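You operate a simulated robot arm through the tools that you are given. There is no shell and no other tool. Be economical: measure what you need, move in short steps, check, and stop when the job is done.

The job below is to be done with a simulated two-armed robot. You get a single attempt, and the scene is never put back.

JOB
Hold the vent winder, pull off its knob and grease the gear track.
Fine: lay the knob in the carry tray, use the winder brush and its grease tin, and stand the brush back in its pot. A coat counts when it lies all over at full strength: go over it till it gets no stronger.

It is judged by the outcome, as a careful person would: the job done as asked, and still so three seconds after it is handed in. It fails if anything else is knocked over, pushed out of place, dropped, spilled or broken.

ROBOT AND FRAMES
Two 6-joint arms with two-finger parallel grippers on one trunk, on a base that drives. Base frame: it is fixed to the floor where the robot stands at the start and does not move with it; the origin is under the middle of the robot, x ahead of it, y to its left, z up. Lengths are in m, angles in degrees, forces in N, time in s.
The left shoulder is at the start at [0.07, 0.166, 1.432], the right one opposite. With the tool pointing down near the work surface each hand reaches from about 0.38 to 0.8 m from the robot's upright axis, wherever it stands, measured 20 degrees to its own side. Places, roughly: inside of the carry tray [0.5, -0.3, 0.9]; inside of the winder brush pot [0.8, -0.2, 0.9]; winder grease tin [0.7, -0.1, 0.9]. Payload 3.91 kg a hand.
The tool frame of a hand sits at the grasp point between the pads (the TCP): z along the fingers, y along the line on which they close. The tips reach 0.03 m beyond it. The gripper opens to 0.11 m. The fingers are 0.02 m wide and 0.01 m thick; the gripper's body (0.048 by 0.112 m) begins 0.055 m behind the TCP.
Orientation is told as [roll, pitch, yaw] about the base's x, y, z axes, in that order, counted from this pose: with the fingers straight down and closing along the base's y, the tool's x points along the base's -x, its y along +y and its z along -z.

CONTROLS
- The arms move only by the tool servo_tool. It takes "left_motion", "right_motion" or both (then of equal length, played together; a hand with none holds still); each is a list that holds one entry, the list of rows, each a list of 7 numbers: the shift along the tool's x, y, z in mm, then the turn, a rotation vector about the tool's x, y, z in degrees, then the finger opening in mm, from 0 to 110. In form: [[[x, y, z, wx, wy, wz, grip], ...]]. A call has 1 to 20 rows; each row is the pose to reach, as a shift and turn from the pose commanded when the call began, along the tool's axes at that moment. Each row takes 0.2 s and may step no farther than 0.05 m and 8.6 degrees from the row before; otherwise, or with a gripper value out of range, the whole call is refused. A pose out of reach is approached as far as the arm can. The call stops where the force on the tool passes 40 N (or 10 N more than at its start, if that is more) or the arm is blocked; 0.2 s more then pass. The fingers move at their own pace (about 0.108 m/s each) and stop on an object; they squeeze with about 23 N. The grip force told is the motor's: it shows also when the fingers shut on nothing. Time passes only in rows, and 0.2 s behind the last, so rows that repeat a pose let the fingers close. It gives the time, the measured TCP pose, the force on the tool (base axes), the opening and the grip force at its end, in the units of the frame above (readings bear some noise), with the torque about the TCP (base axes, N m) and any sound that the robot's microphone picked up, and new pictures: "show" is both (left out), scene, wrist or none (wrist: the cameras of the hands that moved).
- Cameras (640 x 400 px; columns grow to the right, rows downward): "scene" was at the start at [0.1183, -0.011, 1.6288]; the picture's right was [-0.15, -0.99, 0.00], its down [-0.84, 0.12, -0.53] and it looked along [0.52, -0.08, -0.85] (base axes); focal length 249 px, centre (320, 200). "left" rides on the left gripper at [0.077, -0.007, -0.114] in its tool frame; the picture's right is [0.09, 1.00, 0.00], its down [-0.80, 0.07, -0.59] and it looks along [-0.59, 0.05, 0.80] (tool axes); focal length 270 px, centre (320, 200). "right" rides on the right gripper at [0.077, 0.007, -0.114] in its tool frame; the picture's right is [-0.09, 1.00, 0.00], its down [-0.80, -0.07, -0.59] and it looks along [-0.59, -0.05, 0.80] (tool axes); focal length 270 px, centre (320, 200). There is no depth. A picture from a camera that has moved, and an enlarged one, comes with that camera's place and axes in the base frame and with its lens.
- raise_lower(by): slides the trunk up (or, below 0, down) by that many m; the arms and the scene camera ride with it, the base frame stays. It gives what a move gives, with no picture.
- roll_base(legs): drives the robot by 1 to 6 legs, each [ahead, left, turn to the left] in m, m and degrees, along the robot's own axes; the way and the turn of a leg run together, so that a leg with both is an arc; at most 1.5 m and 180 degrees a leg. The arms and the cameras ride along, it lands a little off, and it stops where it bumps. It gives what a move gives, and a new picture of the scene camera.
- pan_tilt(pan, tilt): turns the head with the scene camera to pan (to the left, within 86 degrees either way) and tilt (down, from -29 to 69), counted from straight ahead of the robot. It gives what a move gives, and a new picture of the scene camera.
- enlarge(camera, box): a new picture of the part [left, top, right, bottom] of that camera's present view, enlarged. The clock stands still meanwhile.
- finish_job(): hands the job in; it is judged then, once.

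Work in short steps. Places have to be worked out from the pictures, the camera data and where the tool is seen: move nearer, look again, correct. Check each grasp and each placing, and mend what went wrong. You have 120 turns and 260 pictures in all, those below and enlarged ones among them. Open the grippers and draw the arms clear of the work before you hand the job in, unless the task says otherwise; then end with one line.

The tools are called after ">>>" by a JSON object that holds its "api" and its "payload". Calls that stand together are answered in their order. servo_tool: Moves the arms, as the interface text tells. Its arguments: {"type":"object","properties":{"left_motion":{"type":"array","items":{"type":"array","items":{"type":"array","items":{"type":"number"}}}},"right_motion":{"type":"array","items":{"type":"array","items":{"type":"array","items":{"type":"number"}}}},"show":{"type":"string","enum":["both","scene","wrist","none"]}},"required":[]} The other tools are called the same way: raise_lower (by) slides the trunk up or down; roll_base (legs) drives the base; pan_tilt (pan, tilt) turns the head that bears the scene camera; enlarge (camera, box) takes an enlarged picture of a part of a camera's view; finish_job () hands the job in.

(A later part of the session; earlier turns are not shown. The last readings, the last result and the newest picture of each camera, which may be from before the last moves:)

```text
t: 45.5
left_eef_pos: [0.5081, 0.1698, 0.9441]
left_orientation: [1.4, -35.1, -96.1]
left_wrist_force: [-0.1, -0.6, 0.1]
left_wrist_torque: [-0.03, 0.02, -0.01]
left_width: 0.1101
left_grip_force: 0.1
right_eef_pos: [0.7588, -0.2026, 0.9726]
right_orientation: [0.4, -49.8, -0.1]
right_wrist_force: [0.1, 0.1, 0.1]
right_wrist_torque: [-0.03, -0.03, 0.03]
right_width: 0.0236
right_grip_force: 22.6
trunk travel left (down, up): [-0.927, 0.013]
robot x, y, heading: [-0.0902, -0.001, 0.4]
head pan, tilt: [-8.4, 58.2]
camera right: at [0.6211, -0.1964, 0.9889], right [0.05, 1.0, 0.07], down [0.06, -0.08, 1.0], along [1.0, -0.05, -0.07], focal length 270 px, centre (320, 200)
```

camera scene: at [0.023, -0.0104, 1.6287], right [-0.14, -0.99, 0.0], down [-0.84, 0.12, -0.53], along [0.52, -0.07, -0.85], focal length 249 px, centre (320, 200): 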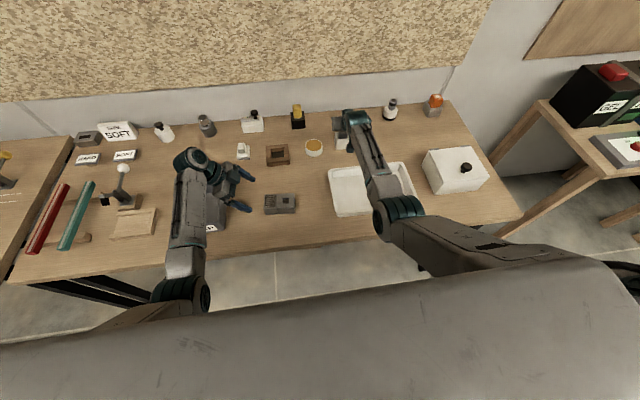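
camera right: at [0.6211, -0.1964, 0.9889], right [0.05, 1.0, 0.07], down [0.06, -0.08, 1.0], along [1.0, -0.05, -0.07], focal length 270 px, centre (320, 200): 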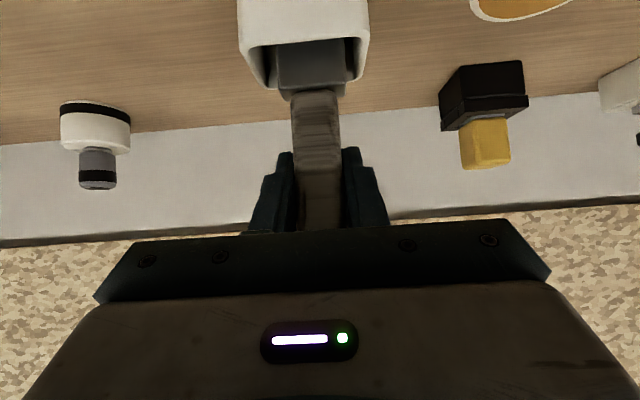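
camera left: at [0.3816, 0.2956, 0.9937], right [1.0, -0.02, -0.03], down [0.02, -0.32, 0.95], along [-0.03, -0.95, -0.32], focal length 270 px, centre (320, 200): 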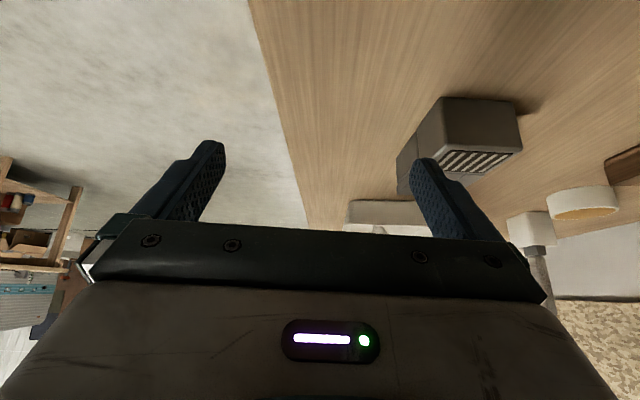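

Gripped (23.6 mm). I lift the brush straight up out of its pot.

>>> {"api": "servo_tool", "payload": {"right_motion": [[[-8, 0, -6, 0, 0, 0, 5], [-19, 0, -16, 0, 0, 0, 5], [-34, 0, -29, 0, 0, 0, 5], [-50, 0, -42, 0, 0, 0, 5], [-65, 0, -55, 0, 0, 0, 5]]]}}

>>> {"api": "enlarge", "payload": {"camera": "scene", "box": [290, 80, 410, 170]}}

```text
t: 46.7
left_eef_pos: [0.5083, 0.17, 0.9443]
left_orientation: [1.6, -35.0, -96.1]
left_wrist_force: [0.1, -0.3, 0.0]
left_wrist_torque: [-0.01, 0.01, 0.0]
left_width: 0.11
left_grip_force: 0.2
right_eef_pos: [0.7569, -0.2039, 1.0581]
right_orientation: [0.4, -49.8, -0.2]
right_wrist_force: [-0.5, -0.7, -0.8]
right_wrist_torque: [0.0, 0.03, -0.02]
right_width: 0.0235
right_grip_force: 23.1
trunk travel left (down, up): [-0.927, 0.013]
robot x, y, heading: [-0.0958, 0.0024, 0.7]
head pan, tilt: [-8.4, 58.2]
camera scene: at [0.0227, -0.0099, 1.6288], right [-0.14, -0.99, 0.0], down [-0.84, 0.12, -0.53], along [0.52, -0.07, -0.85], focal length 249 px, centre (320, 200)
camera right: at [0.6203, -0.1979, 1.0732], right [0.05, 1.0, 0.07], down [0.06, -0.08, 1.0], along [1.0, -0.05, -0.07], focal length 270 px, centre (320, 200)
```

scene: 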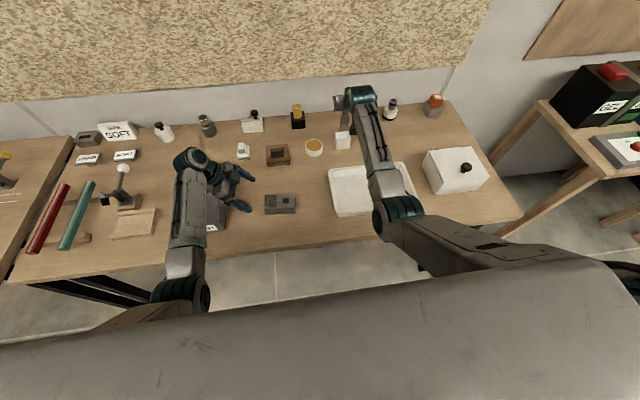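
right: 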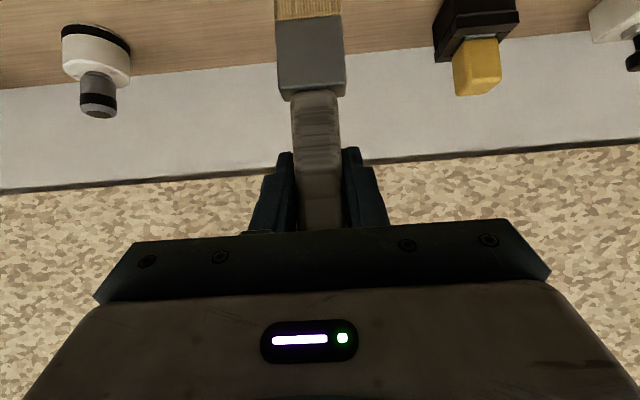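

```text
4.44 times, centred on (350, 125) of scene
camera zoom: at [0.0227, -0.0099, 1.6288], right [-0.14, -0.99, 0.0], down [-0.84, 0.12, -0.53], along [0.52, -0.07, -0.85], focal length 1107 px, centre (187, 533)
```

zoom: 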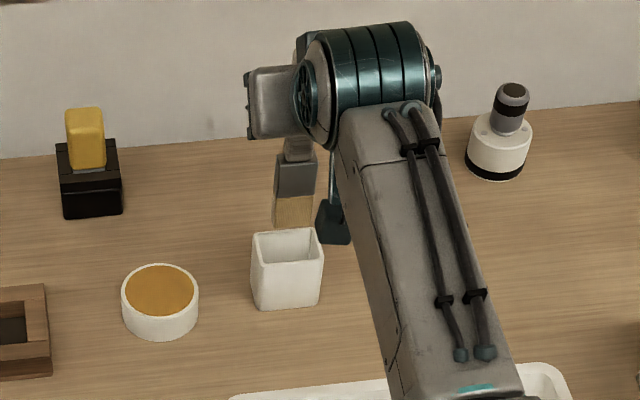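

The brush is free. The grease tin's centre is at about [0.741, −0.086], with its surface near z 0.885. I move the brush over it at this height.

>>> {"api": "servo_tool", "payload": {"right_motion": [[[3, 40, -4, 0, 0, 0, 5], [7, 80, -8, 0, 0, 0, 5], [10, 118, -12, 0, 0, 0, 5], [10, 118, -12, 0, 0, 0, 5]]]}}

>>> {"api": "enlarge", "payload": {"camera": "scene", "box": [280, 95, 376, 163]}}

```text
t: 47.7
left_eef_pos: [0.5091, 0.1695, 0.9448]
left_orientation: [1.4, -35.0, -96.1]
left_wrist_force: [0.6, 0.5, 0.2]
left_wrist_torque: [0.01, -0.01, 0.0]
left_width: 0.1101
left_grip_force: 0.0
right_eef_pos: [0.7411, -0.0853, 1.0586]
right_orientation: [0.5, -49.9, -0.1]
right_wrist_force: [-0.3, -0.1, 0.5]
right_wrist_torque: [0.0, 0.0, -0.02]
right_width: 0.0234
right_grip_force: 22.4
trunk travel left (down, up): [-0.927, 0.013]
robot x, y, heading: [-0.0956, -0.0016, 0.3]
head pan, tilt: [-8.4, 58.2]
camera scene: at [0.0232, -0.0112, 1.6287], right [-0.14, -0.99, 0.0], down [-0.84, 0.12, -0.53], along [0.52, -0.07, -0.85], focal length 249 px, centre (320, 200)
camera right: at [0.6044, -0.0782, 1.0736], right [0.05, 1.0, 0.07], down [0.06, -0.08, 1.0], along [1.0, -0.05, -0.07], focal length 270 px, centre (320, 200)
```

scene: 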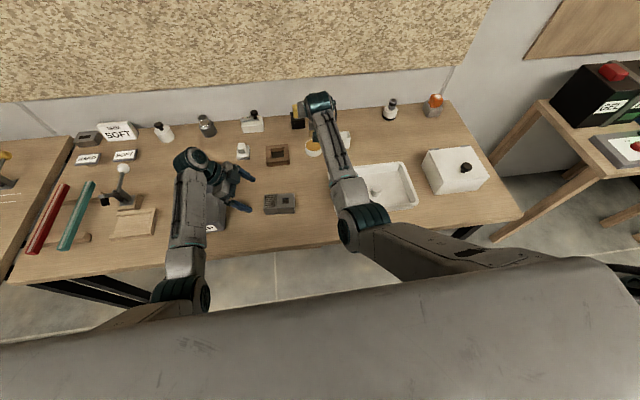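
right: 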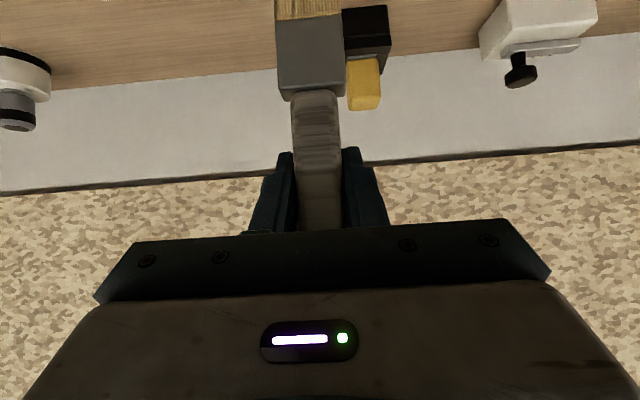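

```text
5.88 times, centred on (328, 129) of scene
camera zoom: at [0.0232, -0.0112, 1.6287], right [-0.14, -0.99, 0.0], down [-0.84, 0.12, -0.53], along [0.52, -0.07, -0.85], focal length 1465 px, centre (273, 618)
```

zoom: 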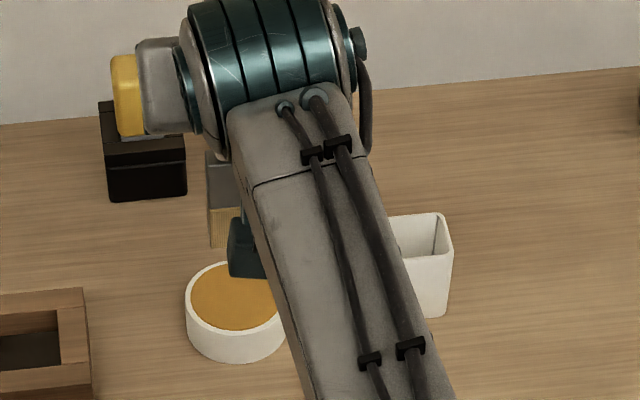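

The bristle tip is at about z 0.933, over the tin. I lower 55 mm and check.

>>> {"api": "servo_tool", "payload": {"right_motion": [[[12, 0, 15, 0, 0, 0, 5], [24, 0, 25, 0, 0, 0, 5], [33, 0, 33, 0, 0, 0, 5], [39, 0, 38, 0, 0, 0, 5]]]}}

>>> {"api": "enlarge", "payload": {"camera": "scene", "box": [280, 95, 376, 163]}}

```text
t: 48.7
left_eef_pos: [0.508, 0.1705, 0.9446]
left_orientation: [1.5, -35.0, -96.1]
left_wrist_force: [-1.0, 0.1, 0.7]
left_wrist_torque: [-0.01, 0.02, 0.02]
left_width: 0.11
left_grip_force: 0.0
right_eef_pos: [0.744, -0.0852, 1.0043]
right_orientation: [0.4, -49.9, -0.1]
right_wrist_force: [0.4, -0.6, -0.2]
right_wrist_torque: [-0.02, 0.0, 0.01]
right_width: 0.0236
right_grip_force: 23.7
trunk travel left (down, up): [-0.927, 0.013]
robot x, y, heading: [-0.0937, -0.0005, 0.6]
head pan, tilt: [-8.4, 58.2]
camera scene: at [0.0233, -0.0099, 1.6287], right [-0.14, -0.99, 0.0], down [-0.84, 0.12, -0.53], along [0.52, -0.07, -0.85], focal length 249 px, centre (320, 200)
camera right: at [0.6078, -0.0792, 1.0196], right [0.05, 1.0, 0.07], down [0.06, -0.07, 1.0], along [1.0, -0.05, -0.07], focal length 270 px, centre (320, 200)
```

scene: 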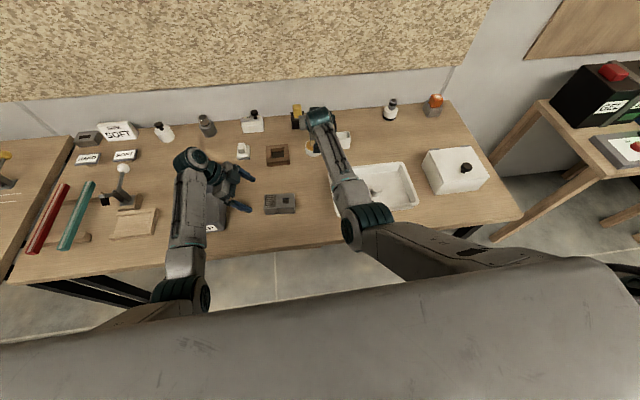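
right: 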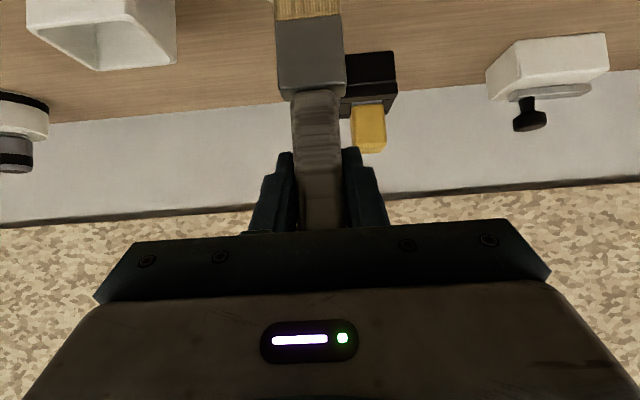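

```text
5.88 times, centred on (328, 129) of scene
camera zoom: at [0.0233, -0.0099, 1.6287], right [-0.14, -0.99, 0.0], down [-0.84, 0.12, -0.53], along [0.52, -0.07, -0.85], focal length 1465 px, centre (273, 618)
```

zoom: 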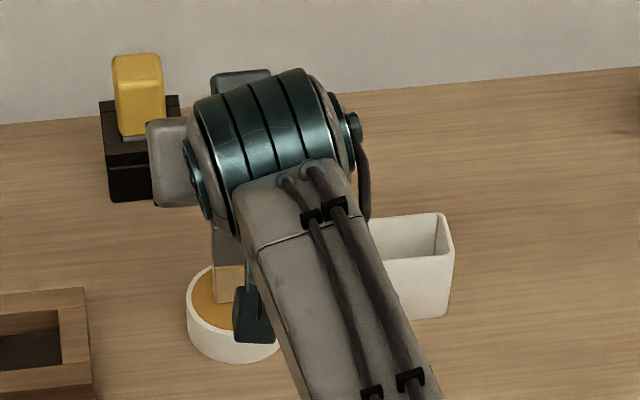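

The bristles are just at the grease surface. I go down 8 mm in steps, with a tiny stir, watching the force.

>>> {"api": "servo_tool", "payload": {"right_motion": [[[3, 0, 3, 0, 0, 0, 5], [6, 0, 5, 0, 0, 0, 5], [6, 5, 5, 0, 0, 0, 5], [6, -5, 5, 0, 0, 0, 5], [6, 0, 5, 0, 0, 0, 5]]], "show": "none"}}

>>> {"api": "enlarge", "payload": {"camera": "scene", "box": [290, 115, 350, 160]}}

```text
t: 49.9
left_eef_pos: [0.5081, 0.1699, 0.9457]
left_orientation: [1.6, -34.9, -96.2]
left_wrist_force: [-0.3, 0.1, 0.6]
left_wrist_torque: [-0.01, 0.01, -0.02]
left_width: 0.1101
left_grip_force: 0.1
right_eef_pos: [0.7455, -0.0876, 0.9982]
right_orientation: [0.4, -50.0, -0.1]
right_wrist_force: [-0.4, -2.6, 8.0]
right_wrist_torque: [-0.32, 0.06, -0.01]
right_width: 0.0234
right_grip_force: 22.8
trunk travel left (down, up): [-0.927, 0.013]
robot x, y, heading: [-0.0934, 0.0028, 0.3]
head pan, tilt: [-8.4, 58.2]
```

```text
8.89 times, centred on (320, 138) of scene
camera zoom: at [0.0206, -0.0114, 1.629], right [-0.14, -0.99, 0.0], down [-0.84, 0.12, -0.53], along [0.52, -0.07, -0.85], focal length 2214 px, centre (320, 756)
```

zoom: 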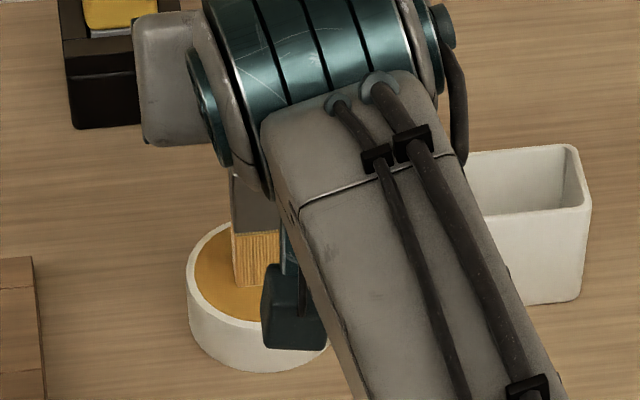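

The bristles are loaded (8 N contact at TCP z 0.998). I lift clear, then drive back 0.25 m and left 0.19 m so the brush comes near the winder.

>>> {"api": "servo_tool", "payload": {"right_motion": [[[-16, 0, -13, 0, 0, 0, 5], [-32, 0, -27, 0, 0, 0, 5], [-48, 0, -40, 0, 0, 0, 5]]], "show": "none"}}

>>> {"api": "roll_base", "payload": {"legs": [[-0.25, 0, 0], [0, 0.19, 0]]}}

>>> {"api": "enlarge", "payload": {"camera": "right", "box": [180, 0, 460, 230]}}

>>> {"api": "enlarge", "payload": {"camera": "scene", "box": [260, 100, 400, 200]}}

```text
t: 50.7
left_eef_pos: [0.5084, 0.1702, 0.9444]
left_orientation: [1.5, -35.1, -96.1]
left_wrist_force: [0.2, 1.0, -0.2]
left_wrist_torque: [-0.03, 0.04, -0.01]
left_width: 0.1103
left_grip_force: 0.1
right_eef_pos: [0.7453, -0.0873, 1.0577]
right_orientation: [0.3, -49.7, -0.2]
right_wrist_force: [0.0, -0.4, -0.9]
right_wrist_torque: [-0.01, -0.02, 0.03]
right_width: 0.0236
right_grip_force: 23.4
trunk travel left (down, up): [-0.927, 0.013]
robot x, y, heading: [-0.0918, -0.0027, 0.4]
head pan, tilt: [-8.4, 58.2]
```

```text
t: 53.7
left_eef_pos: [0.258, 0.3521, 0.9447]
left_orientation: [1.5, -34.9, -96.0]
left_wrist_force: [-0.6, -0.2, -0.4]
left_wrist_torque: [0.02, 0.0, 0.0]
left_width: 0.1098
left_grip_force: 0.1
right_eef_pos: [0.4956, 0.0933, 1.0579]
right_orientation: [0.7, -49.6, -0.3]
right_wrist_force: [-0.5, 0.3, -1.0]
right_wrist_torque: [-0.01, 0.02, 0.02]
right_width: 0.0236
right_grip_force: 23.4
trunk travel left (down, up): [-0.927, 0.013]
robot x, y, heading: [-0.3451, 0.1848, 0.6]
head pan, tilt: [-8.4, 58.2]
camera scene: at [-0.2258, 0.1683, 1.6287], right [-0.14, -0.99, 0.0], down [-0.84, 0.12, -0.53], along [0.52, -0.07, -0.85], focal length 249 px, centre (320, 200)
```

scene: 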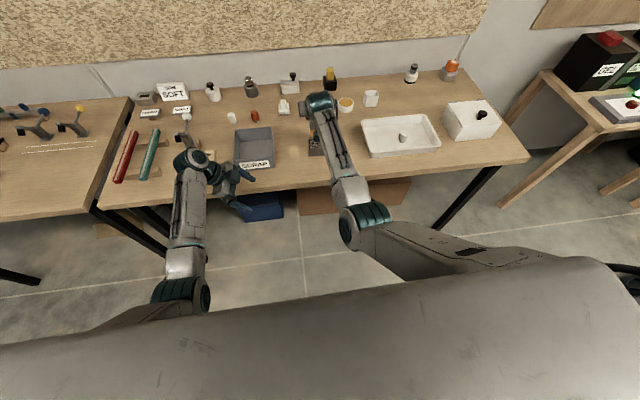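

```text
1.74 times, centred on (320, 115) of right
camera zoom: at [0.3583, 0.1, 1.0729], right [0.05, 1.0, 0.07], down [0.06, -0.08, 0.99], along [1.0, -0.05, -0.07], focal length 470 px, centre (320, 348)
```

zoom: 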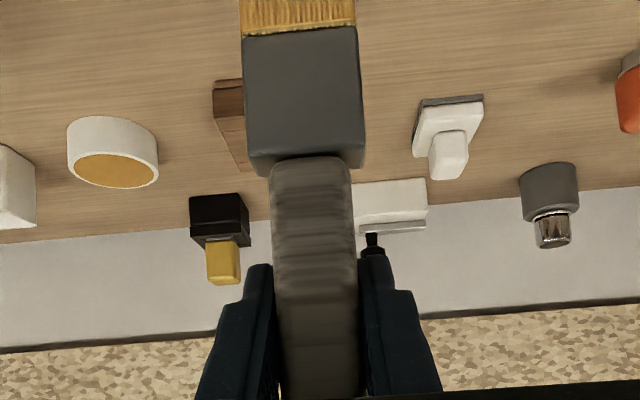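

```text
4.00 times, centred on (330, 150) of scene
camera zoom: at [-0.2258, 0.1683, 1.6287], right [-0.14, -0.99, 0.0], down [-0.84, 0.12, -0.53], along [0.52, -0.07, -0.85], focal length 996 px, centre (280, 400)
```

zoom: 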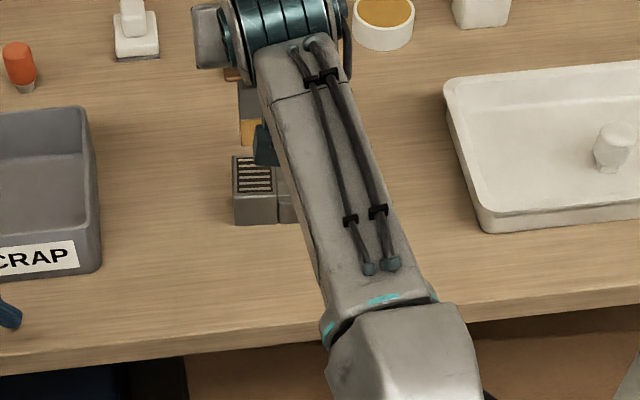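

The robot landed with the brush almost over the track (track at x 0.472–0.520, y 0.078–0.113, z ≈ 0.89). I lower 30 mm at the near end and inspect.

>>> {"api": "servo_tool", "payload": {"right_motion": [[[12, 1, -6, 0, 0, 0, 5], [24, 2, -2, 0, 0, 0, 5], [36, 2, 4, 0, 0, 0, 5]]], "show": "none"}}

>>> {"api": "enlarge", "payload": {"camera": "scene", "box": [290, 110, 360, 160]}}

>>> {"api": "enlarge", "payload": {"camera": "right", "box": [220, 0, 420, 130]}}

```text
t: 54.5
left_eef_pos: [0.2579, 0.3545, 0.9441]
left_orientation: [1.5, -35.1, -96.0]
left_wrist_force: [0.8, 0.5, -0.4]
left_wrist_torque: [-0.05, -0.02, -0.04]
left_width: 0.11
left_grip_force: 0.0
right_eef_pos: [0.4743, 0.099, 1.0258]
right_orientation: [0.3, -49.8, 0.0]
right_wrist_force: [0.4, -0.2, -1.4]
right_wrist_torque: [-0.01, 0.0, -0.04]
right_width: 0.0237
right_grip_force: 22.8
trunk travel left (down, up): [-0.927, 0.013]
robot x, y, heading: [-0.3438, 0.1846, 0.6]
head pan, tilt: [-8.4, 58.2]
```

```text
8.00 times, centred on (325, 135) of scene
camera zoom: at [-0.2261, 0.1741, 1.6287], right [-0.14, -0.99, 0.0], down [-0.84, 0.11, -0.53], along [0.52, -0.07, -0.85], focal length 1992 px, centre (280, 720)
```

zoom: 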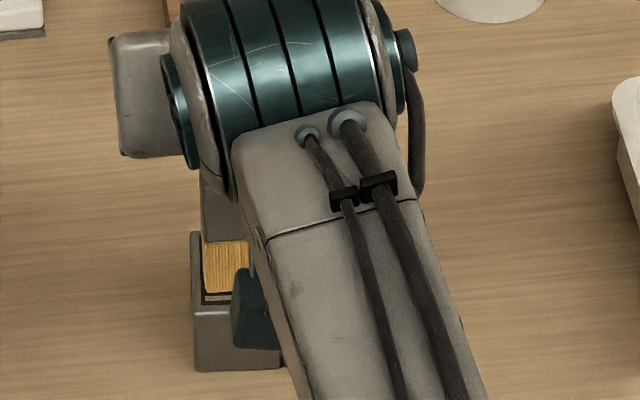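

```text
3.08 times, centred on (320, 65) of right
camera zoom: at [0.3367, 0.1052, 1.0416], right [0.05, 1.0, 0.07], down [0.06, -0.07, 1.0], along [1.0, -0.05, -0.07], focal length 832 px, centre (320, 615)
```

zoom: 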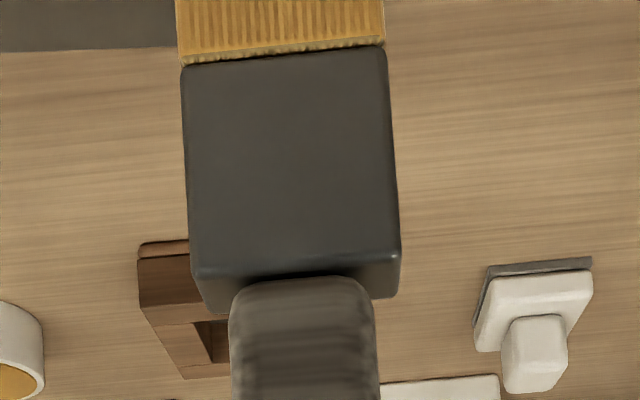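

The brush lines up with the track's left edge and sits just above it. I lower in small steps to touch.

>>> {"api": "servo_tool", "payload": {"right_motion": [[[4, 0, 3, 0, 0, 0, 5], [6, 0, 5, 0, 0, 0, 5], [8, 0, 7, 0, 0, 0, 5]]], "show": "none"}}

```text
t: 55.3
left_eef_pos: [0.2593, 0.3535, 0.9444]
left_orientation: [1.5, -35.1, -96.1]
left_wrist_force: [0.7, -0.5, 0.2]
left_wrist_torque: [0.03, 0.0, 0.0]
left_width: 0.1098
left_grip_force: 0.0
right_eef_pos: [0.4757, 0.0998, 1.0163]
right_orientation: [0.4, -49.9, 0.2]
right_wrist_force: [-0.5, 0.4, -1.5]
right_wrist_torque: [0.0, 0.01, -0.02]
right_width: 0.0237
right_grip_force: 23.1
trunk travel left (down, up): [-0.927, 0.013]
robot x, y, heading: [-0.348, 0.1832, 0.5]
head pan, tilt: [-8.4, 58.2]
```

>>> {"api": "servo_tool", "payload": {"right_motion": [[[2, 0, 1.5, 0, 0, 0, 5], [3.5, 0, 3, 0, 0, 0, 5], [3.5, 0, 3, 0, 0, 0, 5]]], "show": "none"}}

>>> {"api": "enlarge", "payload": {"camera": "scene", "box": [300, 115, 350, 160]}}

```text
t: 56.1
left_eef_pos: [0.2597, 0.3529, 0.945]
left_orientation: [1.5, -35.1, -96.1]
left_wrist_force: [-0.6, 0.1, 0.7]
left_wrist_torque: [-0.02, 0.0, 0.02]
left_width: 0.11
left_grip_force: 0.1
right_eef_pos: [0.4743, 0.0992, 1.0127]
right_orientation: [0.4, -49.8, 0.0]
right_wrist_force: [-0.5, -0.1, -1.2]
right_wrist_torque: [-0.02, -0.02, 0.02]
right_width: 0.0238
right_grip_force: 23.1
trunk travel left (down, up): [-0.927, 0.013]
robot x, y, heading: [-0.3471, 0.1847, 0.5]
head pan, tilt: [-8.4, 58.2]
```

```text
8.89 times, centred on (325, 138) of scene
camera zoom: at [-0.2267, 0.1728, 1.6288], right [-0.14, -0.99, 0.0], down [-0.84, 0.12, -0.53], along [0.52, -0.07, -0.85], focal length 2214 px, centre (276, 756)
```

zoom: 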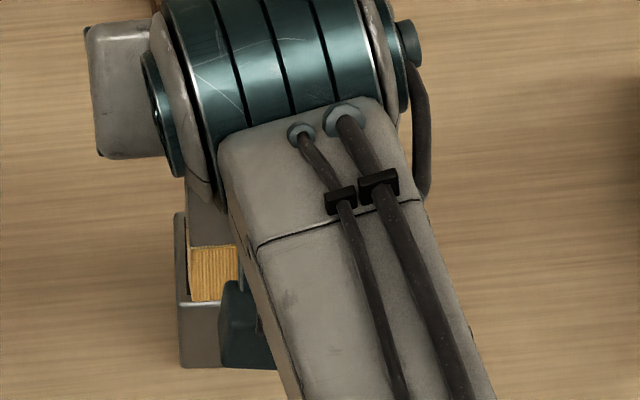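

No contact yet, and the brush is already past the track's near edge. I shift 10 mm ahead and lower on in 1.5 mm steps.

>>> {"api": "servo_tool", "payload": {"right_motion": [[[-6, 0, 8, 0, 0, 0, 5], [-5, 0, 9, 0, 0, 0, 5], [-4, 0, 10, 0, 0, 0, 5], [-3, 0, 11, 0, 0, 0, 5], [-3, 0, 11, 0, 0, 0, 5]]], "show": "none"}}

>>> {"api": "enlarge", "payload": {"camera": "scene", "box": [300, 115, 350, 160]}}

```text
t: 57.3
left_eef_pos: [0.2568, 0.3536, 0.9465]
left_orientation: [1.7, -35.1, -96.2]
left_wrist_force: [-0.1, 0.0, 0.9]
left_wrist_torque: [0.01, 0.02, -0.01]
left_width: 0.11
left_grip_force: 0.0
right_eef_pos: [0.4835, 0.1003, 1.0133]
right_orientation: [0.4, -50.3, 0.0]
right_wrist_force: [-0.6, 2.8, 15.8]
right_wrist_torque: [0.07, 0.07, -0.03]
right_width: 0.0239
right_grip_force: 23.2
trunk travel left (down, up): [-0.927, 0.013]
robot x, y, heading: [-0.3484, 0.1836, 0.7]
head pan, tilt: [-8.4, 58.2]
```

```text
8.89 times, centred on (325, 138) of scene
camera zoom: at [-0.2307, 0.1739, 1.6292], right [-0.14, -0.99, 0.0], down [-0.84, 0.11, -0.53], along [0.52, -0.07, -0.85], focal length 2214 px, centre (276, 756)
```

zoom: 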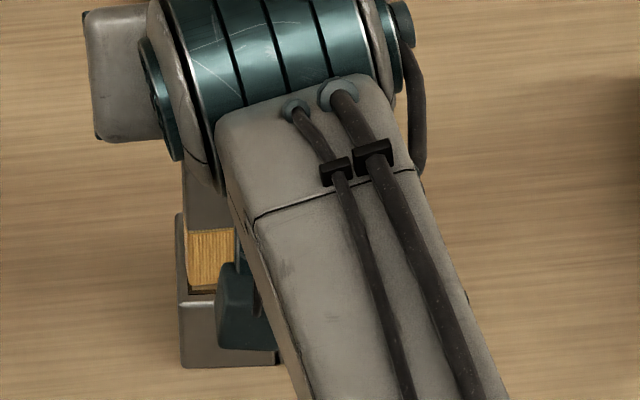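

Contact is firm (16 N), so I ease it 2 mm. Then I stroke along the track out and back in two lanes, and lift to look.

>>> {"api": "servo_tool", "payload": {"right_motion": [[[-1.5, 0, -1.3, 0, 0, 0, 5], [-6.6, -1, 4.8, 0, 0, 0, 5], [-11.8, -2, 11, 0, 0, 0, 5], [-16.9, -3, 17.1, 0, 0, 0, 5], [-22.7, -4, 24, 0, 0, 0, 5], [-22.7, -9, 24, 0, 0, 0, 5], [-22.7, -14, 24, 0, 0, 0, 5], [-16.9, -13, 17.1, 0, 0, 0, 5], [-11.8, -12, 11, 0, 0, 0, 5], [-6.6, -11, 4.8, 0, 0, 0, 5], [-1.5, -10, -1.3, 0, 0, 0, 5]]], "show": "none"}}

>>> {"api": "enlarge", "payload": {"camera": "scene", "box": [300, 115, 350, 160]}}

```text
t: 59.7
left_eef_pos: [0.2572, 0.3535, 0.9459]
left_orientation: [1.7, -35.1, -96.1]
left_wrist_force: [0.0, 0.1, -0.8]
left_wrist_torque: [0.03, 0.02, 0.01]
left_width: 0.1101
left_grip_force: 0.1
right_eef_pos: [0.4851, 0.0894, 1.0112]
right_orientation: [0.3, -49.9, 0.1]
right_wrist_force: [3.3, -0.5, 8.2]
right_wrist_torque: [-0.21, -0.43, 0.03]
right_width: 0.0236
right_grip_force: 23.3
trunk travel left (down, up): [-0.927, 0.013]
robot x, y, heading: [-0.3423, 0.1825, 0.5]
head pan, tilt: [-8.4, 58.2]
```

```text
8.89 times, centred on (325, 138) of scene
camera zoom: at [-0.2286, 0.173, 1.629], right [-0.14, -0.99, 0.0], down [-0.84, 0.12, -0.53], along [0.52, -0.07, -0.85], focal length 2214 px, centre (276, 756)
```

zoom: 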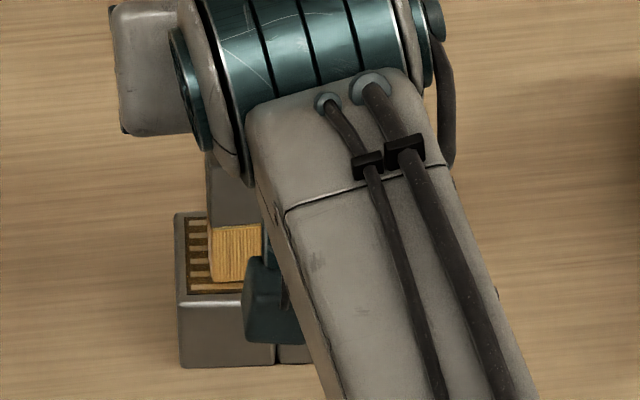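

The ribs are taking colour, with 8 N contact and the block still in place. I do two more full passes in both lanes, slightly longer at both ends, then lift and look.

>>> {"api": "servo_tool", "payload": {"right_motion": [[[2.5, 0, -3, 0, 0, 0, 5], [-5.1, -1, 6.1, 0, 0, 0, 5], [-10.3, -2, 12.3, 0, 0, 0, 5], [-15.4, -3, 18.4, 0, 0, 0, 5], [-22.5, -4, 26.8, 0, 0, 0, 5], [-22.5, 4, 26.8, 0, 0, 0, 5], [-22.5, 10, 26.8, 0, 0, 0, 5], [-15.4, 11, 18.4, 0, 0, 0, 5], [-10.3, 12, 12.3, 0, 0, 0, 5], [-5.1, 13, 6.1, 0, 0, 0, 5], [2.5, 13, -3, 0, 0, 0, 5], [-5.1, 8, 6.1, 0, 0, 0, 5], [-10.3, 7, 12.3, 0, 0, 0, 5], [-15.4, 6, 18.4, 0, 0, 0, 5], [-22.5, 5, 26.8, 0, 0, 0, 5], [-15.4, 5, 18.4, 0, 0, 0, 5], [-5.1, 6, 6.1, 0, 0, 0, 5], [2.5, 6, -3, 0, 0, 0, 5], [-17, 6, -19, 0, 0, 0, 5], [-33, -30, -32, 0, 0, 0, 5]]], "show": "none"}}

>>> {"api": "enlarge", "payload": {"camera": "scene", "box": [300, 115, 350, 160]}}

```text
t: 63.9
left_eef_pos: [0.2577, 0.3531, 0.9451]
left_orientation: [1.6, -35.0, -96.1]
left_wrist_force: [-0.1, -0.1, 1.1]
left_wrist_torque: [-0.02, -0.02, -0.01]
left_width: 0.11
left_grip_force: 0.1
right_eef_pos: [0.4794, 0.0543, 1.0545]
right_orientation: [0.5, -49.8, -0.1]
right_wrist_force: [-0.9, 0.4, 0.0]
right_wrist_torque: [-0.01, -0.05, 0.02]
right_width: 0.0235
right_grip_force: 23.1
trunk travel left (down, up): [-0.927, 0.013]
robot x, y, heading: [-0.3451, 0.184, 0.6]
head pan, tilt: [-8.4, 58.2]
```

```text
8.89 times, centred on (325, 138) of scene
camera zoom: at [-0.2278, 0.1698, 1.6288], right [-0.14, -0.99, 0.0], down [-0.84, 0.12, -0.53], along [0.52, -0.07, -0.85], focal length 2214 px, centre (276, 756)
```

zoom: 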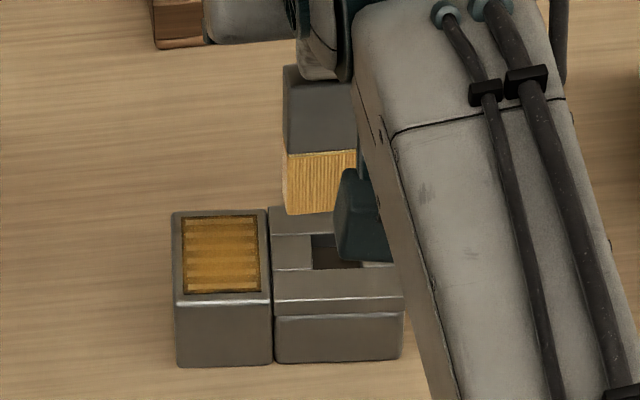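

The coat is strong in the middle. I enlarge to judge its edges.

>>> {"api": "enlarge", "payload": {"camera": "scene", "box": [318, 137, 334, 150]}}

```text
16.00 times, centred on (326, 144) of scene
camera zoom: at [-0.2278, 0.1698, 1.6288], right [-0.14, -0.99, 0.0], down [-0.84, 0.12, -0.53], along [0.52, -0.07, -0.85], focal length 3985 px, centre (224, 1104)
```

zoom: 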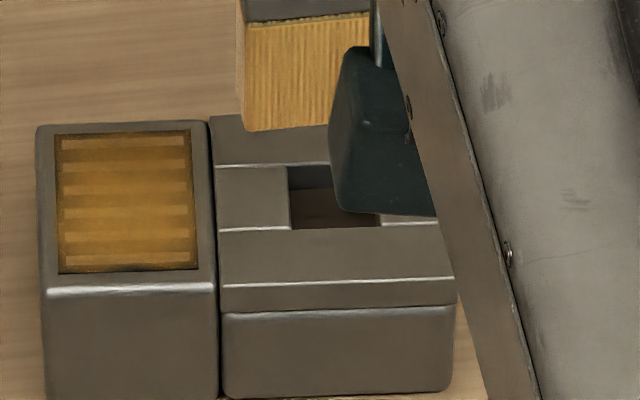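

The middle is well covered while the rim is a bit thinner. I go over the outer lanes again, left and right, with longer strokes.

>>> {"api": "servo_tool", "payload": {"right_motion": [[[0, 25, 0, 0, 0, 0, 5], [0, 50, 0, 0, 0, 0, 5], [17, 50, 14, 0, 0, 0, 5], [33.7, 50, 28.3, 0, 0, 0, 5], [27.3, 49, 36, 0, 0, 0, 5], [20.8, 48, 43.6, 0, 0, 0, 5], [14.4, 47, 51.3, 0, 0, 0, 5], [6.7, 45, 60.5, 0, 0, 0, 5], [14.4, 47, 51.3, 0, 0, 0, 5], [20.8, 48, 43.6, 0, 0, 0, 5], [33.7, 50, 28.3, 0, 0, 0, 5], [33.7, 41, 28.3, 0, 0, 0, 5], [33.7, 33, 28.3, 0, 0, 0, 5], [27.3, 32, 36, 0, 0, 0, 5], [20.8, 31, 43.6, 0, 0, 0, 5], [14.4, 30, 51.3, 0, 0, 0, 5], [6.7, 28, 60.5, 0, 0, 0, 5], [14.4, 30, 51.3, 0, 0, 0, 5], [27.3, 32, 36, 0, 0, 0, 5], [33.7, 33, 28.3, 0, 0, 0, 5]]], "show": "none"}}

```text
t: 68.1
left_eef_pos: [0.2601, 0.3539, 0.9442]
left_orientation: [1.6, -35.1, -96.0]
left_wrist_force: [0.6, 0.1, 0.0]
left_wrist_torque: [-0.01, 0.03, 0.02]
left_width: 0.1098
left_grip_force: 0.1
right_eef_pos: [0.4809, 0.0917, 1.0121]
right_orientation: [0.4, -49.7, 0.2]
right_wrist_force: [0.1, -0.2, -0.8]
right_wrist_torque: [-0.02, 0.04, 0.0]
right_width: 0.0236
right_grip_force: 22.8
trunk travel left (down, up): [-0.927, 0.013]
robot x, y, heading: [-0.3418, 0.1837, 0.7]
head pan, tilt: [-8.4, 58.2]
```

That pass had no contact force; it was about 2–3 mm too high. I go 3.5 mm lower and repeat both lanes.

>>> {"api": "servo_tool", "payload": {"right_motion": [[[2.7, -4, 2.3, 0, 0, 0, 5], [-3.7, -5, 10, 0, 0, 0, 5], [-10.2, -6, 17.6, 0, 0, 0, 5], [-16.6, -7, 25.3, 0, 0, 0, 5], [-24, -9, 34, 0, 0, 0, 5], [-16.6, -7, 25.3, 0, 0, 0, 5], [-3.7, -5, 10, 0, 0, 0, 5], [2.7, -4, 2.3, 0, 0, 0, 5], [2.7, 5, 2.3, 0, 0, 0, 5], [2.7, 13, 2.3, 0, 0, 0, 5], [-3.7, 12, 10, 0, 0, 0, 5], [-10.2, 11, 17.6, 0, 0, 0, 5], [-16.6, 10, 25.3, 0, 0, 0, 5], [-24, 8, 34, 0, 0, 0, 5], [-16.6, 10, 25.3, 0, 0, 0, 5], [-3.7, 12, 10, 0, 0, 0, 5], [2.7, 13, 2.3, 0, 0, 0, 5]]], "show": "none"}}

>>> {"api": "enlarge", "payload": {"camera": "scene", "box": [316, 132, 340, 150]}}

```text
t: 71.7
left_eef_pos: [0.2584, 0.3541, 0.945]
left_orientation: [1.7, -35.2, -96.2]
left_wrist_force: [-0.5, -0.2, -0.1]
left_wrist_torque: [0.03, -0.01, 0.01]
left_width: 0.1098
left_grip_force: 0.1
right_eef_pos: [0.481, 0.1052, 1.0096]
right_orientation: [0.4, -49.8, 0.0]
right_wrist_force: [1.3, 0.6, 7.8]
right_wrist_torque: [-0.03, -0.07, 0.01]
right_width: 0.0235
right_grip_force: 22.8
trunk travel left (down, up): [-0.927, 0.013]
robot x, y, heading: [-0.3465, 0.1827, 0.8]
head pan, tilt: [-8.4, 58.2]
```

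```text
16.00 times, centred on (328, 141) of scene
camera zoom: at [-0.2283, 0.1731, 1.6289], right [-0.14, -0.99, 0.0], down [-0.84, 0.12, -0.53], along [0.52, -0.07, -0.85], focal length 3985 px, centre (192, 1144)
```

zoom: 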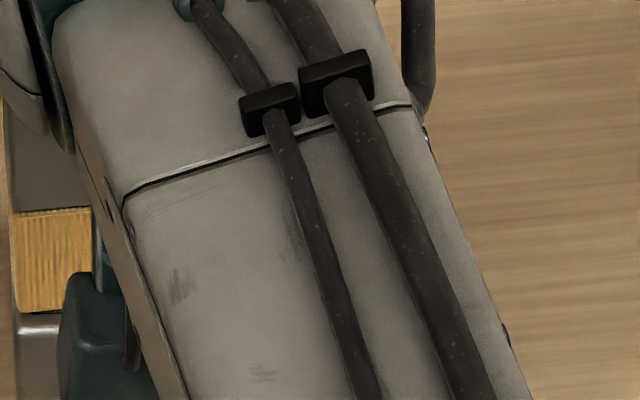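

Contact is right (8 N). I add a mid-lane pass and a second left-lane pass, then lift aside and look.

>>> {"api": "servo_tool", "payload": {"right_motion": [[[-6.4, -1, 7.7, 0, 0, 0, 5], [-12.9, -2, 15.3, 0, 0, 0, 5], [-19.3, -3, 23, 0, 0, 0, 5], [-26, -4, 31, 0, 0, 0, 5], [-26, -11, 31, 0, 0, 0, 5], [-19.3, -11, 23, 0, 0, 0, 5], [-12.9, -10, 15.3, 0, 0, 0, 5], [-6.4, -9, 7.7, 0, 0, 0, 5], [0, -9, 0, 0, 0, 0, 5], [0, -17, 0, 0, 0, 0, 5], [-6.4, -18, 7.7, 0, 0, 0, 5], [-19.3, -20, 23, 0, 0, 0, 5], [-26, -21, 31, 0, 0, 0, 5], [-12.9, -18, 15.3, 0, 0, 0, 5], [0, -17, 0, 0, 0, 0, 5], [-17, -17, -14, 0, 0, 0, 5], [-34, -35, -29, 0, 0, 0, 5], [-34, -55, -29, 0, 0, 0, 5]]], "show": "none"}}

>>> {"api": "enlarge", "payload": {"camera": "scene", "box": [318, 137, 334, 150]}}

```text
t: 75.5
left_eef_pos: [0.2569, 0.3532, 0.9449]
left_orientation: [1.7, -35.0, -96.1]
left_wrist_force: [0.2, -0.1, -0.3]
left_wrist_torque: [0.03, 0.03, 0.03]
left_width: 0.11
left_grip_force: 0.0
right_eef_pos: [0.4835, 0.0512, 1.0524]
right_orientation: [0.5, -49.7, -0.1]
right_wrist_force: [0.1, 0.8, -0.6]
right_wrist_torque: [-0.01, -0.01, 0.04]
right_width: 0.0237
right_grip_force: 23.6
trunk travel left (down, up): [-0.927, 0.013]
robot x, y, heading: [-0.3499, 0.1812, 0.5]
head pan, tilt: [-8.4, 58.2]
```

```text
16.00 times, centred on (326, 144) of scene
camera zoom: at [-0.2273, 0.1712, 1.6288], right [-0.14, -0.99, 0.0], down [-0.84, 0.12, -0.53], along [0.52, -0.07, -0.85], focal length 3985 px, centre (224, 1104)
```

zoom: 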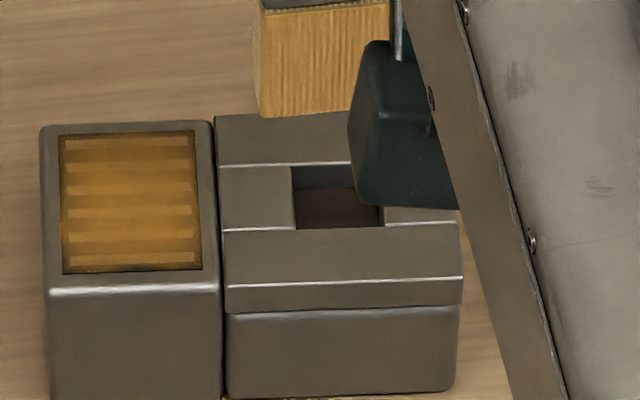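

The coat is even, with a very thin rim. To be sure it's at full strength, I fetch fresh grease: drive right 0.138 m and forward 0.262 m to the tin.

>>> {"api": "roll_base", "payload": {"legs": [[0, -0.138, 0], [0.262, 0, 0]]}}

>>> {"api": "enlarge", "payload": {"camera": "scene", "box": [280, 95, 376, 163]}}

```text
t: 78.3
left_eef_pos: [0.5189, 0.2133, 0.9447]
left_orientation: [1.6, -35.2, -96.2]
left_wrist_force: [0.0, 0.0, -0.1]
left_wrist_torque: [0.0, 0.01, 0.01]
left_width: 0.11
left_grip_force: 0.1
right_eef_pos: [0.744, -0.0883, 1.0551]
right_orientation: [0.4, -49.9, -0.1]
right_wrist_force: [0.3, -0.5, -0.4]
right_wrist_torque: [0.01, -0.03, -0.01]
right_width: 0.0236
right_grip_force: 22.8
trunk travel left (down, up): [-0.927, 0.013]
robot x, y, heading: [-0.0809, 0.0447, 0.7]
head pan, tilt: [-8.4, 58.2]
camera scene: at [0.0329, 0.0331, 1.629], right [-0.14, -0.99, 0.0], down [-0.84, 0.12, -0.53], along [0.52, -0.07, -0.85], focal length 249 px, centre (320, 200)
```

scene: 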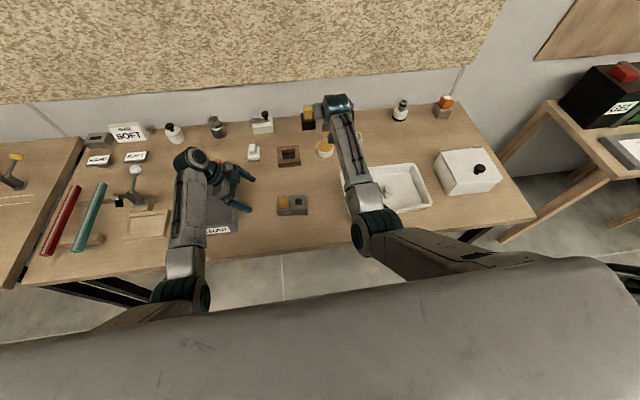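

```text
5.88 times, centred on (328, 129) of scene
camera zoom: at [0.0329, 0.0331, 1.629], right [-0.14, -0.99, 0.0], down [-0.84, 0.12, -0.53], along [0.52, -0.07, -0.85], focal length 1465 px, centre (273, 618)
```

zoom: 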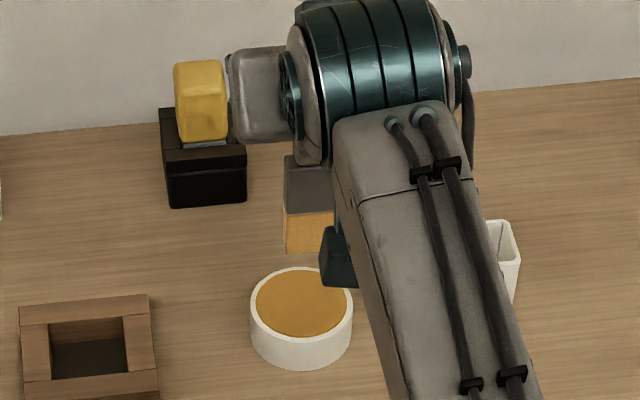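

The brush is over the tin again. I dip to the same depth with a small stir, then lift.

>>> {"api": "servo_tool", "payload": {"right_motion": [[[15, 0, 13, 0, 0, 0, 5], [30, 0, 26, 0, 0, 0, 5], [41, 0, 34, 0, 0, 0, 5], [46, 0, 38.6, 0, 0, 0, 5], [46, 5, 38.6, 0, 0, 0, 5], [46, -3, 38.6, 0, 0, 0, 5], [46, 0, 38.6, 0, 0, 0, 5], [30, 0, 26, 0, 0, 0, 5], [15, 0, 13, 0, 0, 0, 5], [0, 0, 0, 0, 0, 0, 5]]], "show": "none"}}

>>> {"api": "enlarge", "payload": {"camera": "scene", "box": [280, 95, 376, 163]}}

```text
t: 80.5
left_eef_pos: [0.5211, 0.2144, 0.9452]
left_orientation: [1.5, -35.1, -96.2]
left_wrist_force: [-0.1, 0.5, -0.2]
left_wrist_torque: [0.01, -0.01, 0.0]
left_width: 0.1099
left_grip_force: 0.1
right_eef_pos: [0.7462, -0.088, 1.0527]
right_orientation: [0.3, -49.8, -0.1]
right_wrist_force: [-0.4, 0.1, -0.8]
right_wrist_torque: [-0.04, 0.01, -0.03]
right_width: 0.0234
right_grip_force: 22.8
trunk travel left (down, up): [-0.927, 0.013]
robot x, y, heading: [-0.082, 0.0416, 0.7]
head pan, tilt: [-8.4, 58.2]
```

```text
5.88 times, centred on (328, 129) of scene
camera zoom: at [0.0355, 0.0333, 1.6287], right [-0.14, -0.99, 0.0], down [-0.84, 0.12, -0.53], along [0.52, -0.07, -0.85], focal length 1465 px, centre (273, 618)
```

zoom: 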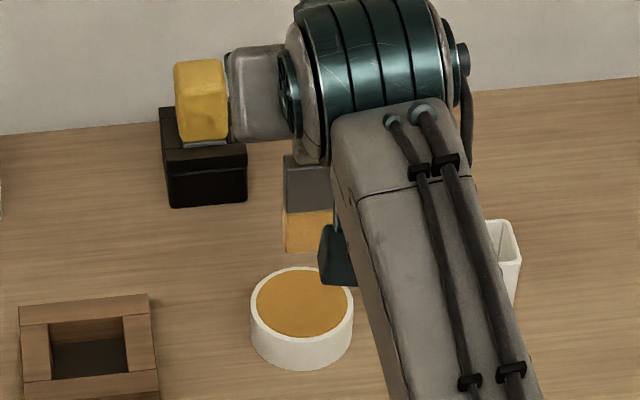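

Reloaded. I drive back 0.263 m and left 0.184 m to the winder.

>>> {"api": "roll_base", "payload": {"legs": [[-0.26, 0, 0], [0, 0.184, 0]]}}

>>> {"api": "enlarge", "payload": {"camera": "scene", "box": [300, 110, 350, 155]}}

```text
t: 83.5
left_eef_pos: [0.2675, 0.388, 0.9451]
left_orientation: [1.5, -35.0, -96.8]
left_wrist_force: [-0.3, -0.9, -0.6]
left_wrist_torque: [0.0, 0.0, -0.02]
left_width: 0.1099
left_grip_force: 0.0
right_eef_pos: [0.4909, 0.084, 1.0536]
right_orientation: [0.5, -49.7, -0.9]
right_wrist_force: [-1.7, 0.0, -1.4]
right_wrist_torque: [0.03, 0.0, 0.01]
right_width: 0.0236
right_grip_force: 23.0
trunk travel left (down, up): [-0.927, 0.013]
robot x, y, heading: [-0.3369, 0.2278, -0.5]
head pan, tilt: [-8.4, 58.2]
camera scene: at [-0.2202, 0.2127, 1.6287], right [-0.15, -0.99, 0.0], down [-0.84, 0.13, -0.53], along [0.52, -0.08, -0.85], focal length 249 px, centre (320, 200)
```

scene: 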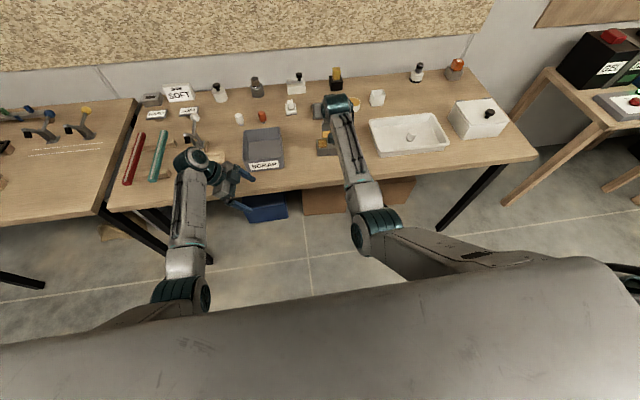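

```text
8.89 times, centred on (325, 132) of scene
camera zoom: at [-0.2202, 0.2127, 1.6287], right [-0.15, -0.99, 0.0], down [-0.84, 0.13, -0.53], along [0.52, -0.08, -0.85], focal length 2214 px, centre (276, 800)
```

zoom: 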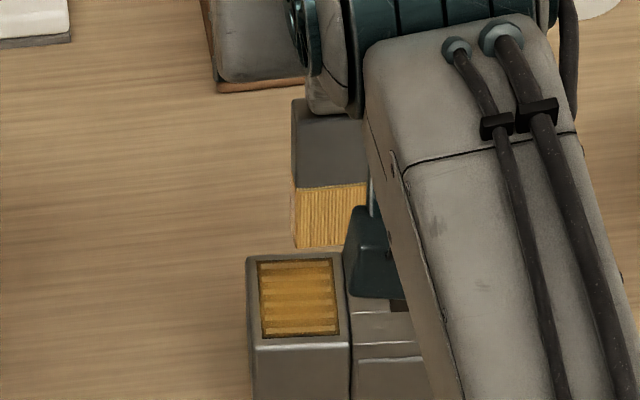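

I work the fresh grease over the track: left lane, middle, then right lane.

>>> {"api": "servo_tool", "payload": {"right_motion": [[[13, 10, 4, 0, 0, 0, 5], [26, 20, 7.7, 0, 0, 0, 5], [41.6, 20, 20.5, 0, 0, 0, 5], [34.5, 19, 28.9, 0, 0, 0, 5], [28, 18, 36.6, 0, 0, 0, 5], [21.6, 17, 44.2, 0, 0, 0, 5], [15.2, 16, 51.9, 0, 0, 0, 5], [15.2, 7, 51.9, 0, 0, 0, 5], [21.6, 8, 44.2, 0, 0, 0, 5], [28, 9, 36.6, 0, 0, 0, 5], [34.5, 10, 28.9, 0, 0, 0, 5], [41.6, 11, 20.5, 0, 0, 0, 5], [41.6, 2, 20.5, 0, 0, 0, 5], [34.5, 1, 28.9, 0, 0, 0, 5], [28, 0, 36.6, 0, 0, 0, 5], [21.6, -1, 44.2, 0, 0, 0, 5], [15.2, -2, 51.9, 0, 0, 0, 5], [21.6, -1, 44.2, 0, 0, 0, 5], [34.5, 1, 28.9, 0, 0, 0, 5], [41.6, 2, 20.5, 0, 0, 0, 5]]], "show": "none"}}

>>> {"api": "enlarge", "payload": {"camera": "scene", "box": [310, 125, 342, 155]}}

```text
t: 87.7
left_eef_pos: [0.2655, 0.3926, 0.9449]
left_orientation: [1.6, -35.1, -96.7]
left_wrist_force: [-0.2, 0.2, 0.5]
left_wrist_torque: [0.02, -0.03, -0.03]
left_width: 0.11
left_grip_force: 0.0
right_eef_pos: [0.4789, 0.0907, 1.0098]
right_orientation: [0.4, -49.9, -0.7]
right_wrist_force: [-0.1, 0.4, 4.5]
right_wrist_torque: [-0.04, -0.07, -0.02]
right_width: 0.0234
right_grip_force: 23.3
trunk travel left (down, up): [-0.927, 0.013]
robot x, y, heading: [-0.3379, 0.2312, 0.1]
head pan, tilt: [-8.4, 58.2]
```

```text
13.33 times, centred on (326, 140) of scene
camera zoom: at [-0.2218, 0.2175, 1.6289], right [-0.15, -0.99, 0.0], down [-0.84, 0.13, -0.53], along [0.52, -0.08, -0.85], focal length 3321 px, centre (240, 1000)
```

zoom: 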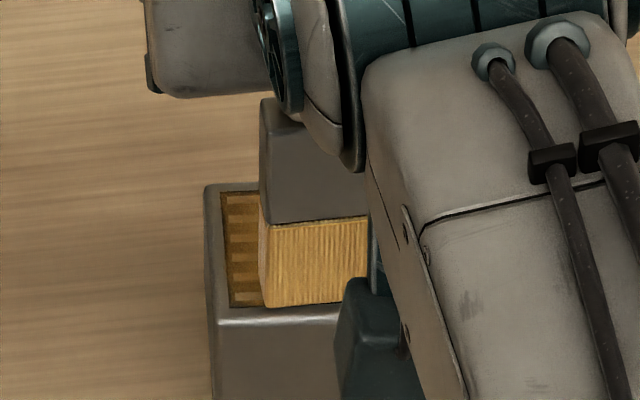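

The picture shows the track's centre is nearer y 0.103, so my lanes were biased right. I redo lanes further left for full edge coverage.

>>> {"api": "servo_tool", "payload": {"right_motion": [[[0.6, 10, 0.5, 0, 0, 0, 5], [0.6, 19, 0.5, 0, 0, 0, 5], [-5.8, 18, 8.2, 0, 0, 0, 5], [-12.3, 17, 15.8, 0, 0, 0, 5], [-18.7, 16, 23.5, 0, 0, 0, 5], [-26.4, 15, 32.7, 0, 0, 0, 5], [-18.7, 16, 23.5, 0, 0, 0, 5], [-12.3, 17, 15.8, 0, 0, 0, 5], [-5.8, 18, 8.2, 0, 0, 0, 5], [0.6, 19, 0.5, 0, 0, 0, 5], [0.6, 12, 0.5, 0, 0, 0, 5], [-5.8, 11, 8.2, 0, 0, 0, 5], [-12.3, 10, 15.8, 0, 0, 0, 5], [-18.7, 9, 23.5, 0, 0, 0, 5], [-26.4, 8, 32.7, 0, 0, 0, 5], [-18.7, 6, 23.5, 0, 0, 0, 5], [-12.3, 6, 15.8, 0, 0, 0, 5], [-5.8, 7, 8.2, 0, 0, 0, 5], [0.6, 8, 0.5, 0, 0, 0, 5]]], "show": "none"}}

>>> {"api": "enlarge", "payload": {"camera": "scene", "box": [310, 125, 342, 155]}}

```text
t: 91.7
left_eef_pos: [0.265, 0.3918, 0.9459]
left_orientation: [1.6, -35.1, -96.9]
left_wrist_force: [0.1, -0.3, -0.1]
left_wrist_torque: [-0.01, 0.01, 0.0]
left_width: 0.1102
left_grip_force: 0.0
right_eef_pos: [0.4748, 0.0979, 1.0074]
right_orientation: [0.3, -49.8, -0.7]
right_wrist_force: [3.8, 0.1, 6.4]
right_wrist_torque: [-0.1, -0.34, 0.02]
right_width: 0.0238
right_grip_force: 22.7
trunk travel left (down, up): [-0.927, 0.013]
robot x, y, heading: [-0.3387, 0.2271, -0.2]
head pan, tilt: [-8.4, 58.2]
```

```text
13.33 times, centred on (326, 140) of scene
camera zoom: at [-0.223, 0.2177, 1.6289], right [-0.15, -0.99, 0.0], down [-0.84, 0.13, -0.53], along [0.52, -0.08, -0.85], focal length 3321 px, centre (240, 1000)
```

zoom: 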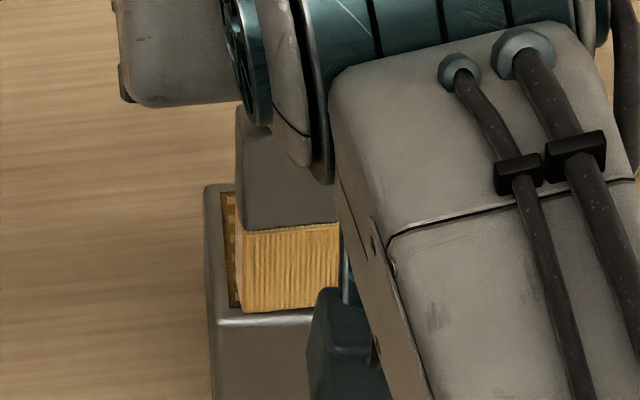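

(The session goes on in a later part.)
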